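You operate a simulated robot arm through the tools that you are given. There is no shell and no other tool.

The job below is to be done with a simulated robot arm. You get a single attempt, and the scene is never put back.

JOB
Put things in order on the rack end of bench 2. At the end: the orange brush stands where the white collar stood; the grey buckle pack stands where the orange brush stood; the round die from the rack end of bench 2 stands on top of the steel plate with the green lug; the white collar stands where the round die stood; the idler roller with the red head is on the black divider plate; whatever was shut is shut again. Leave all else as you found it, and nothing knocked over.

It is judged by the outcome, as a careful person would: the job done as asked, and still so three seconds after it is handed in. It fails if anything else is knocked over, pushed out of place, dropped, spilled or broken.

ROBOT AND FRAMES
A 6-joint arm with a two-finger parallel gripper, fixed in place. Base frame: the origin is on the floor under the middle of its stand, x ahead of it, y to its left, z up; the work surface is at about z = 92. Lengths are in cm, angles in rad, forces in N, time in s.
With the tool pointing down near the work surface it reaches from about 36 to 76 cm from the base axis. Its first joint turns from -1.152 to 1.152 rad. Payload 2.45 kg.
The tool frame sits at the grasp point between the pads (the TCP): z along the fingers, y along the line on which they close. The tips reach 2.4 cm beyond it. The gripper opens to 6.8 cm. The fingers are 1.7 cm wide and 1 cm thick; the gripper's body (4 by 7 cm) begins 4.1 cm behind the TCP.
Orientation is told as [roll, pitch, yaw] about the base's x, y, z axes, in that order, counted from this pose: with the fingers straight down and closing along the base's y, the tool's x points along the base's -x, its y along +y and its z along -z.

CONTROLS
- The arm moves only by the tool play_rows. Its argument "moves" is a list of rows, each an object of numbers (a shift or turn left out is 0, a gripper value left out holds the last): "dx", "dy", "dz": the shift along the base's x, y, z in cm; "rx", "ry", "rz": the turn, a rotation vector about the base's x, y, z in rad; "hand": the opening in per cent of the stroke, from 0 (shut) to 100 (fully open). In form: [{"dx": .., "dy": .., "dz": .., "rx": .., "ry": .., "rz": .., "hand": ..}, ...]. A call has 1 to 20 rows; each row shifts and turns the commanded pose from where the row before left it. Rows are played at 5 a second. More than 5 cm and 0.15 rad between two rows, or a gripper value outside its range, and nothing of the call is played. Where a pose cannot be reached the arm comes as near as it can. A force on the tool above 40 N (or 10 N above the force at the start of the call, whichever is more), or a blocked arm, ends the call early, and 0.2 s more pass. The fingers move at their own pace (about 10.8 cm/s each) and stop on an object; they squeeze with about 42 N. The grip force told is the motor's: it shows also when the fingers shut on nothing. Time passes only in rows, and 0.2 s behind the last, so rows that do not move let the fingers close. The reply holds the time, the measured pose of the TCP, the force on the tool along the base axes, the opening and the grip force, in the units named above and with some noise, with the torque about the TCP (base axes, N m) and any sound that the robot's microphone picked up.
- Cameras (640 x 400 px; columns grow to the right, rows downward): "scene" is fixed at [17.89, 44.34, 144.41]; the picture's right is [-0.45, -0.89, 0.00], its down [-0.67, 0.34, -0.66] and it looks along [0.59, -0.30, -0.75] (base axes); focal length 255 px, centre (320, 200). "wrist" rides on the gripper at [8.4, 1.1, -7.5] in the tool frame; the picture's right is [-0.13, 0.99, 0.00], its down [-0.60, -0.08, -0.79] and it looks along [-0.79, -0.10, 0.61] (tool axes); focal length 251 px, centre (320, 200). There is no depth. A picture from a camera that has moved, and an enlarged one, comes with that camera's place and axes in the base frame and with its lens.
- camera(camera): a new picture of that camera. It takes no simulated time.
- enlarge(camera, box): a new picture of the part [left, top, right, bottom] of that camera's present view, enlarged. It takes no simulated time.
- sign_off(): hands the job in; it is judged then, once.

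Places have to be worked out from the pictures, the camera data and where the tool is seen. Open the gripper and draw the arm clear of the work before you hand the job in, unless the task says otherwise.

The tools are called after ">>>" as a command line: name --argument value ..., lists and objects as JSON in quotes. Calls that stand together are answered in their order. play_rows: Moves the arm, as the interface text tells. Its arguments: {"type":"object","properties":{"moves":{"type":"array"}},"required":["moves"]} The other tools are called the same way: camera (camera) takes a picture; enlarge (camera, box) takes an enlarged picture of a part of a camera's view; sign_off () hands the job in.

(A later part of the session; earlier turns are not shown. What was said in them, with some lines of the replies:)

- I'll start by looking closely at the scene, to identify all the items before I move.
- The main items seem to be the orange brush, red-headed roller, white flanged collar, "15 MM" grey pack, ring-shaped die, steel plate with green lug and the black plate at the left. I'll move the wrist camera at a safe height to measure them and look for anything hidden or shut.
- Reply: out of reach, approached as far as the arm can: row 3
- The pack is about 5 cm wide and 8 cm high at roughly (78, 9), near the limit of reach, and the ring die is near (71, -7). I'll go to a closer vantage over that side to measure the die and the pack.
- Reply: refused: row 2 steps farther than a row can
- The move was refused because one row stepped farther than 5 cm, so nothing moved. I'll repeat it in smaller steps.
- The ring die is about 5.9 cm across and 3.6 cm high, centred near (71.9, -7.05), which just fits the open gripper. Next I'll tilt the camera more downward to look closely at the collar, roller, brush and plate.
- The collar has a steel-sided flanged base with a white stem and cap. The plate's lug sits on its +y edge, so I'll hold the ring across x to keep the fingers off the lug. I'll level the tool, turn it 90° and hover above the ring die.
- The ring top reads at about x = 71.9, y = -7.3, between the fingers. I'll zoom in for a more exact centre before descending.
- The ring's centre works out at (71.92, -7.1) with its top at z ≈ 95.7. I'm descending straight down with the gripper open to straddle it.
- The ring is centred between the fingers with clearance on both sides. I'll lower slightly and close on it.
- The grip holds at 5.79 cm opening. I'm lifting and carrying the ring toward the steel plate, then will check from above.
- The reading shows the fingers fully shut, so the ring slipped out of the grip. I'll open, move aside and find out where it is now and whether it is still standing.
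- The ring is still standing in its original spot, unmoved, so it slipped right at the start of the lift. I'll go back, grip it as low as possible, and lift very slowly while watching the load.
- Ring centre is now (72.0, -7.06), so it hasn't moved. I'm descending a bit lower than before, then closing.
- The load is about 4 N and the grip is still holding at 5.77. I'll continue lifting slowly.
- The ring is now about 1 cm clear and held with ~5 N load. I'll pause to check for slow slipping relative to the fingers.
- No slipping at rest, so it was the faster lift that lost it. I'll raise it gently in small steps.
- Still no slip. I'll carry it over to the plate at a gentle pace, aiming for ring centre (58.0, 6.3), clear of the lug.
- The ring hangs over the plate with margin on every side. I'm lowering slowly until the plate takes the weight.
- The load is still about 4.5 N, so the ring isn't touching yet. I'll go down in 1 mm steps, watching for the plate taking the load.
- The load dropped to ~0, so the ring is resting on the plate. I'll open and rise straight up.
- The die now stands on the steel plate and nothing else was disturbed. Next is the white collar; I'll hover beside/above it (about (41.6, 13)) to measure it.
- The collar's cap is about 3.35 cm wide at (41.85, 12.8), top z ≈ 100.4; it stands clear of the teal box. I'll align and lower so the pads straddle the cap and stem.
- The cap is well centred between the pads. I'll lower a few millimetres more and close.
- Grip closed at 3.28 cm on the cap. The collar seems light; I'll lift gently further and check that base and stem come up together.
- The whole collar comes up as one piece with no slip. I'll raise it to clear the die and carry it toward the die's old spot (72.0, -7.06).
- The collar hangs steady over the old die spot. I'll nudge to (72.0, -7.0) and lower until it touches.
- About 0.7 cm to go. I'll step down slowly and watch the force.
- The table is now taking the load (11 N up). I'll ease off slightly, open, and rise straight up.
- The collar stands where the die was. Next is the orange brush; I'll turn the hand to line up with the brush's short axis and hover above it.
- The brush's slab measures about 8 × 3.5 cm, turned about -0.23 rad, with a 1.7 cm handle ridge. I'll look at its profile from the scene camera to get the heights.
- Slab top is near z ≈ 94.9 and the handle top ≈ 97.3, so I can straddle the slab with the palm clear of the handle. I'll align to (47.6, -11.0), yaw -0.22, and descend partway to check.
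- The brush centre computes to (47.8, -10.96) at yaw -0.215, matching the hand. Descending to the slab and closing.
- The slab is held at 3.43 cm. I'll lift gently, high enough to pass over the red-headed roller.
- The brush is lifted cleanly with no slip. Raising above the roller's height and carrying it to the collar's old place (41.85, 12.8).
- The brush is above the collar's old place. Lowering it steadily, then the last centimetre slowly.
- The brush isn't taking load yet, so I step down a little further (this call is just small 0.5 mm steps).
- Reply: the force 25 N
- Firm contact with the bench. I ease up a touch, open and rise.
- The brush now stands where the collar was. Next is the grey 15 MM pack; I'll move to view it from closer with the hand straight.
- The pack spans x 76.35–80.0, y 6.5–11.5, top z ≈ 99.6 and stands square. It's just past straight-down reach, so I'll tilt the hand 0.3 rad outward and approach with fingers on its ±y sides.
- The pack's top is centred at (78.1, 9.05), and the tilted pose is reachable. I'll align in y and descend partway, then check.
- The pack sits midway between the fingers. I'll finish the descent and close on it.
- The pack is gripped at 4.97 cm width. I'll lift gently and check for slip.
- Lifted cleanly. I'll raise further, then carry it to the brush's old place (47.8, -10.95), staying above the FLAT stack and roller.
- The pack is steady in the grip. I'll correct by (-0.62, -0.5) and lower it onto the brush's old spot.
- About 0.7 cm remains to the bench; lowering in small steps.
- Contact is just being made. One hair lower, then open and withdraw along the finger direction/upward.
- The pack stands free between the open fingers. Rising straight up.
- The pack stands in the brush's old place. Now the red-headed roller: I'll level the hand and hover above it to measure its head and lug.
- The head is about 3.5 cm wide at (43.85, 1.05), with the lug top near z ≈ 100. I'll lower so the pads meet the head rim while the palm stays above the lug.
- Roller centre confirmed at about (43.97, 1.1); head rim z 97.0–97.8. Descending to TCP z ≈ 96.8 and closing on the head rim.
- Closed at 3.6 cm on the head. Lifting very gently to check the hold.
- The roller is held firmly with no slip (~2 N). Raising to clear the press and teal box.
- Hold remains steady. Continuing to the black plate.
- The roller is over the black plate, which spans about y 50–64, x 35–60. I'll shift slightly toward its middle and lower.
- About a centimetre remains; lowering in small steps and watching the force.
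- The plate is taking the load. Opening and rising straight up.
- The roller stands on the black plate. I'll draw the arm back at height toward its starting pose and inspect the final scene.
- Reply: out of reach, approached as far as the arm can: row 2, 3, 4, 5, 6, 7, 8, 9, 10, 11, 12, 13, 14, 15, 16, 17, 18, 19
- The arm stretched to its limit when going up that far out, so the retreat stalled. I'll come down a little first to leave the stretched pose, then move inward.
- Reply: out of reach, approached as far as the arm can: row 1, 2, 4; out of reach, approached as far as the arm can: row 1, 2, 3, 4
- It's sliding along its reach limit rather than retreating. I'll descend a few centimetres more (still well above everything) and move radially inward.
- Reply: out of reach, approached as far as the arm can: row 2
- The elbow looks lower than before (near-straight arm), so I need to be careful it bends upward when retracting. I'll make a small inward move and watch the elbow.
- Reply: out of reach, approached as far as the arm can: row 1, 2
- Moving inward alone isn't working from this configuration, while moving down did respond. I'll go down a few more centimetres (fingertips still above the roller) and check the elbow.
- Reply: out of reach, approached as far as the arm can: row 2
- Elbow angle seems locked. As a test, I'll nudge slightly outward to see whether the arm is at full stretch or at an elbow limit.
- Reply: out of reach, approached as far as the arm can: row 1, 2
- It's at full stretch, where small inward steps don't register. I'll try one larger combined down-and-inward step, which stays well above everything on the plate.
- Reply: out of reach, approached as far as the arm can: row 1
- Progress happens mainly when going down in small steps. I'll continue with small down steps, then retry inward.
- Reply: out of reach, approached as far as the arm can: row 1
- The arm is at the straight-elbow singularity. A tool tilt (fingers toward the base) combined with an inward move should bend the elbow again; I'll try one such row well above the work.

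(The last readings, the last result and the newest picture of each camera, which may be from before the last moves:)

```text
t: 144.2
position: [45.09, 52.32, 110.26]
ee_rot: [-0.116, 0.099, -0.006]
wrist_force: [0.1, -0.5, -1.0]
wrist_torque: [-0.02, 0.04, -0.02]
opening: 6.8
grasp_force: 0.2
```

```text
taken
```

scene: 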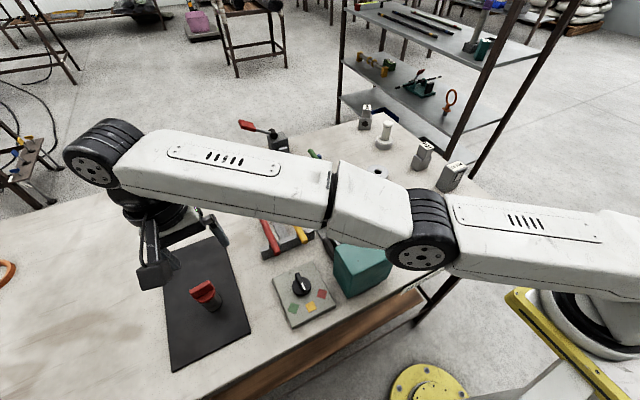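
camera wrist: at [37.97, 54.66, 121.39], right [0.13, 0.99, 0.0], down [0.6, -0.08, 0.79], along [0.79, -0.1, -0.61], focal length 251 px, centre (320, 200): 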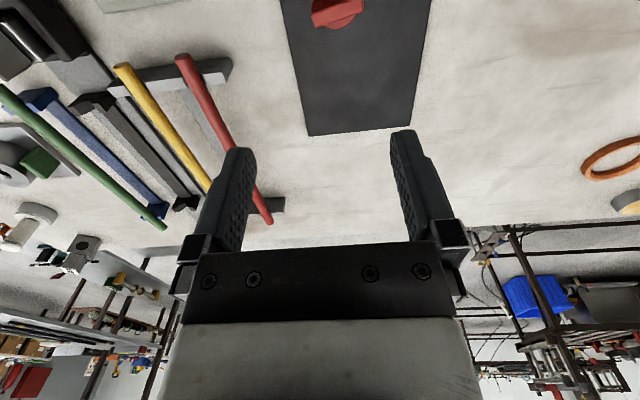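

That worked: the pose was reached. I'll do two more tilt-and-inward rows.

>>> play_rows --moves '[{"dx": -1.8, "dy": -2.1, "dz": 0.5, "rx": -0.1137, "ry": 0.0978}, {}]'

>>> play_rows --moves '[{"dx": -1.8, "dy": -2.1, "dz": 0.6, "rx": -0.1137, "ry": 0.0978}, {}]'

>>> camera --camera "scene"

```text
t: 144.8
position: [43.52, 50.49, 110.38]
ee_rot: [-0.23, 0.194, -0.021]
wrist_force: [-0.1, 0.1, 0.6]
wrist_torque: [-0.02, 0.0, 0.01]
opening: 6.82
grasp_force: 0.1
out of reach, approached as far as the arm can: row 1
```

```text
t: 145.4
position: [41.79, 48.4, 111.06]
ee_rot: [-0.352, 0.289, -0.05]
wrist_force: [-0.5, 0.1, -0.1]
wrist_torque: [0.02, -0.02, 0.02]
opening: 6.79
grasp_force: 0.0
```

```text
taken
```

scene: 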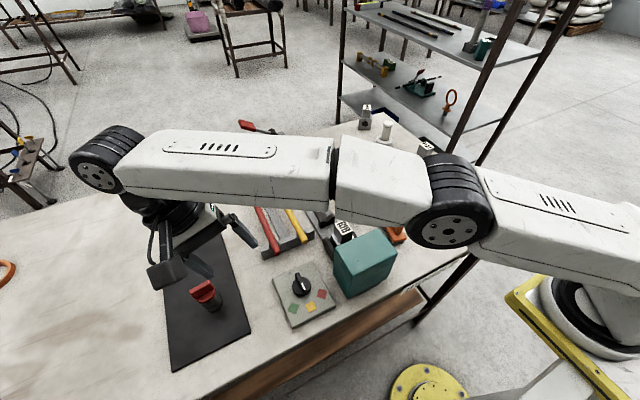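

The elbow has risen again, so the arm is bending properly. Now I'll move inward while keeping this tilt, in small steps.

>>> play_rows --moves '[{"dx": -0.6, "dy": -0.7}, {"dx": -0.6, "dy": -0.7}, {"dx": -1.0, "dy": -1.2}, {"dx": -1.0, "dy": -1.2}, {}]'

>>> camera --camera "scene"

>>> camera --camera "wrist"

```text
t: 146.6
position: [38.56, 44.72, 111.14]
ee_rot: [-0.35, 0.288, -0.05]
wrist_force: [0.5, -0.4, -0.6]
wrist_torque: [-0.02, 0.0, 0.03]
opening: 6.78
grasp_force: 0.1
```

```text
taken
```

scene: 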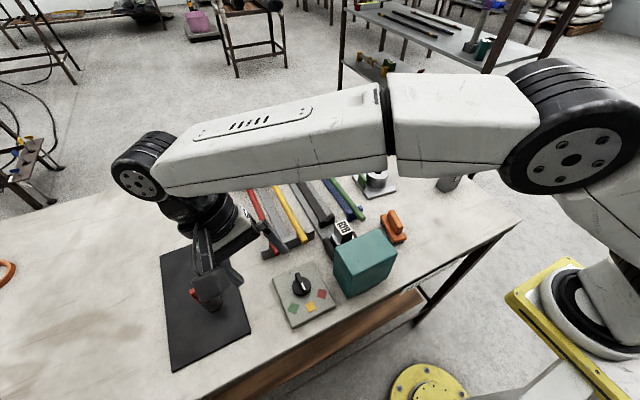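

```text
taken
camera wrist: at [32.5, 48.63, 119.94], right [0.08, 0.93, -0.36], down [0.81, 0.16, 0.57], along [0.59, -0.34, -0.74], focal length 251 px, centre (320, 200)
```

wrist: 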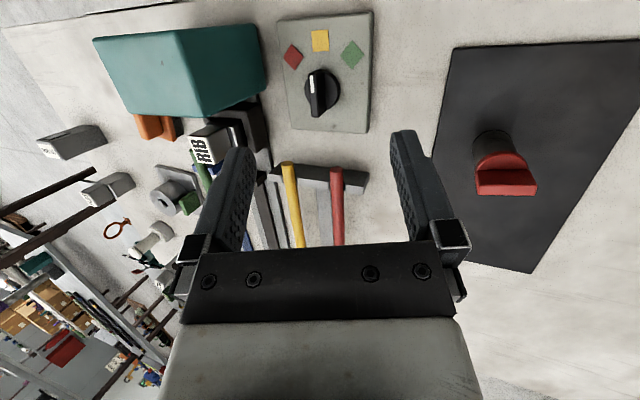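

The elbow is bent upward again and everything below is clear. I'll undo the tilt while moving back toward the start pose at this height.

>>> play_rows --moves '[{"dy": -1.5, "dz": 0.5, "rx": 0.1137, "ry": -0.0978}, {"dy": -1.5, "dz": 0.5, "rx": 0.1137, "ry": -0.0978}, {"dy": -1.5, "dz": 0.5, "rx": 0.1137, "ry": -0.0978}, {"dx": 0.4, "dy": -2}, {"dx": 0.4, "dy": -2}, {"dx": 0.4, "dy": -2.5}, {"dx": 0.4, "dy": -2.5}, {"dx": 0.4, "dy": -2.5}, {"dx": 0.4, "dy": -2.5}, {"dx": 0.4, "dy": -2.5}, {"dx": 0.4, "dy": -2.5}, {"dx": 0.4, "dy": -2.5}, {"dx": 0.4, "dy": -2.5}, {"dx": 0.4, "dy": -2.5}, {"dx": 0.2, "dy": -1.5}, {}]'

>>> camera --camera "scene"

>>> camera --camera "wrist"

```text
t: 150.0
position: [43.15, 12.2, 112.45]
ee_rot: [0.0, 0.001, 0.0]
wrist_force: [-0.5, 0.4, -0.5]
wrist_torque: [-0.02, -0.02, -0.02]
opening: 6.78
grasp_force: 0.1
```

```text
taken
```

scene: 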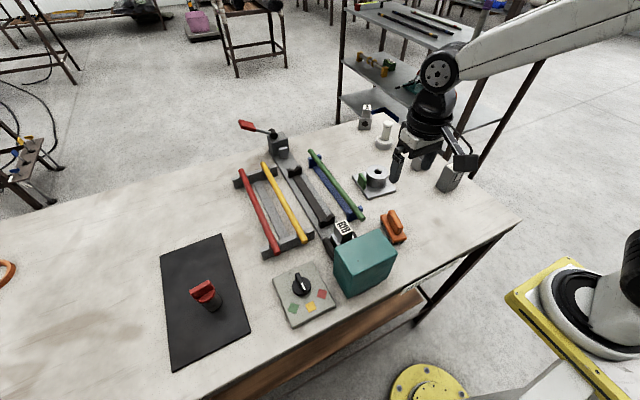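

```text
taken
camera wrist: at [34.7, 13.25, 120.05], right [0.13, 0.99, 0.0], down [0.6, -0.08, 0.79], along [0.79, -0.1, -0.61], focal length 251 px, centre (320, 200)
```

wrist: 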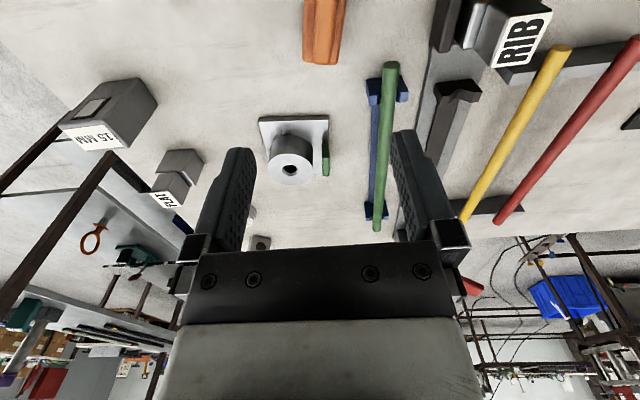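

The arm is back near its starting place and everything is standing. I'll rise to the original height and take a final close look.

>>> play_rows --moves '[{"dy": -0.7, "dz": 2}, {"dy": -0.7, "dz": 2}, {"dx": -0.4, "dy": -0.7, "dz": 2}, {"dy": -0.6, "dz": 1.6}, {}, {}]'

>>> enlarge --camera "scene" --box '[320, 90, 480, 260]'

>>> enlarge --camera "scene" --box '[140, 90, 400, 390]'

>>> camera --camera "wrist"

```text
t: 151.4
position: [42.85, 9.57, 120.13]
ee_rot: [-0.001, 0.0, 0.0]
wrist_force: [-0.2, 0.2, 0.6]
wrist_torque: [0.0, 0.0, 0.03]
opening: 6.81
grasp_force: 0.1
```

```text
2.35 times, centred on (400, 175) of scene
camera zoom: at [17.89, 44.34, 144.41], right [-0.45, -0.89, 0.0], down [-0.67, 0.34, -0.66], along [0.59, -0.3, -0.75], focal length 601 px, centre (132, 259)
```

zoom: 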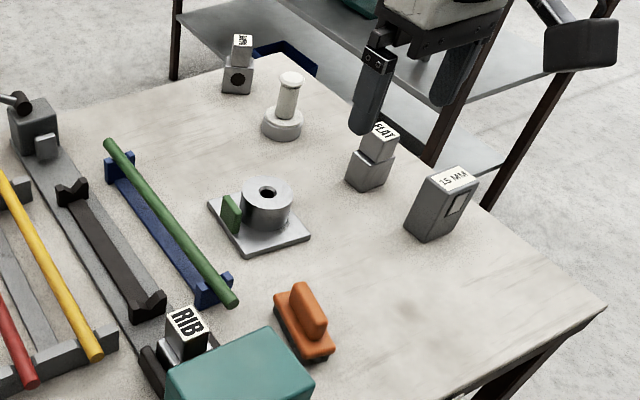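

```text
1.33 times, centred on (270, 240) of scene
camera zoom: at [17.89, 44.34, 144.41], right [-0.45, -0.89, 0.0], down [-0.67, 0.34, -0.66], along [0.59, -0.3, -0.75], focal length 341 px, centre (387, 147)
```

zoom: 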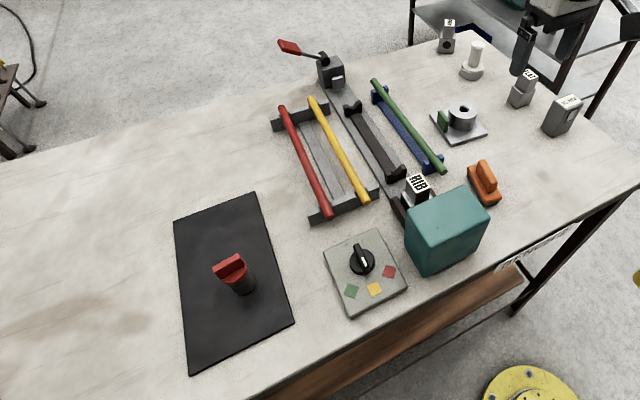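

```text
taken
camera wrist: at [34.32, 10.54, 127.71], right [0.13, 0.99, 0.0], down [0.6, -0.08, 0.79], along [0.79, -0.1, -0.61], focal length 251 px, centre (320, 200)
```

wrist: 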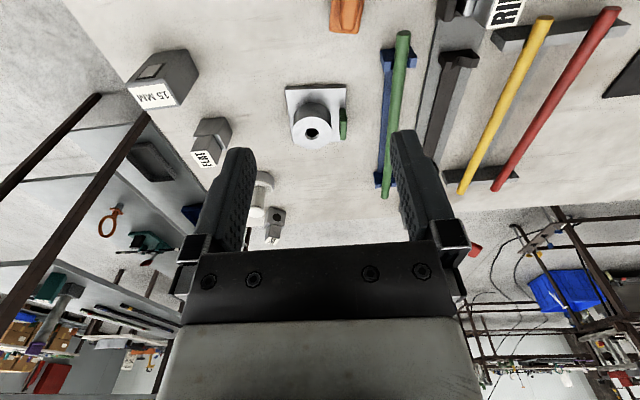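

Every item is where the job asks: the brush on the collar's spot, the pack on the brush's spot, the die on the green-lug plate, the collar on the die's spot and the red-headed roller upright on the black plate. I opened nothing, so nothing needs shutting. The gripper is open and clear at its start pose, and nothing else looks moved, so I'm handing the job in.

>>> sign_off

```text
The job is handed in.
```

All five moves are done and I've handed the job in. In the final pictures everything was standing where you asked.

| Item | Where it is now |
|---|---|
| Orange brush | where the white collar stood |
| Grey buckle pack (the box marked 15 MM) | where the orange brush stood |
| Round die (the steel ring) | on the steel plate, clear of the green lug |
| White collar | where the round die stood |
| Idler roller with the red head | upright on the black divider plate |

- **Shut items:** I found nothing that had to be opened, so nothing needed shutting again. I left the clamp lever, press and control box alone.
- **Die slip:** the die slipped out of the grip as I first lifted it. It stayed upright in its own place, and a slower second lift held.
- **Arm stall:** after placing the roller, the arm locked at full stretch above the black plate. I freed it by tilting the hand and moving it inward. It touched nothing.

I chose which objects matched your names by how they look. The round die and the black divider plate were the least certain. I took the die to be the ring rather than the square block marked DOME, and the plate to be the flat black sheet near the control box. The gripper is open and the arm is back at its starting position.
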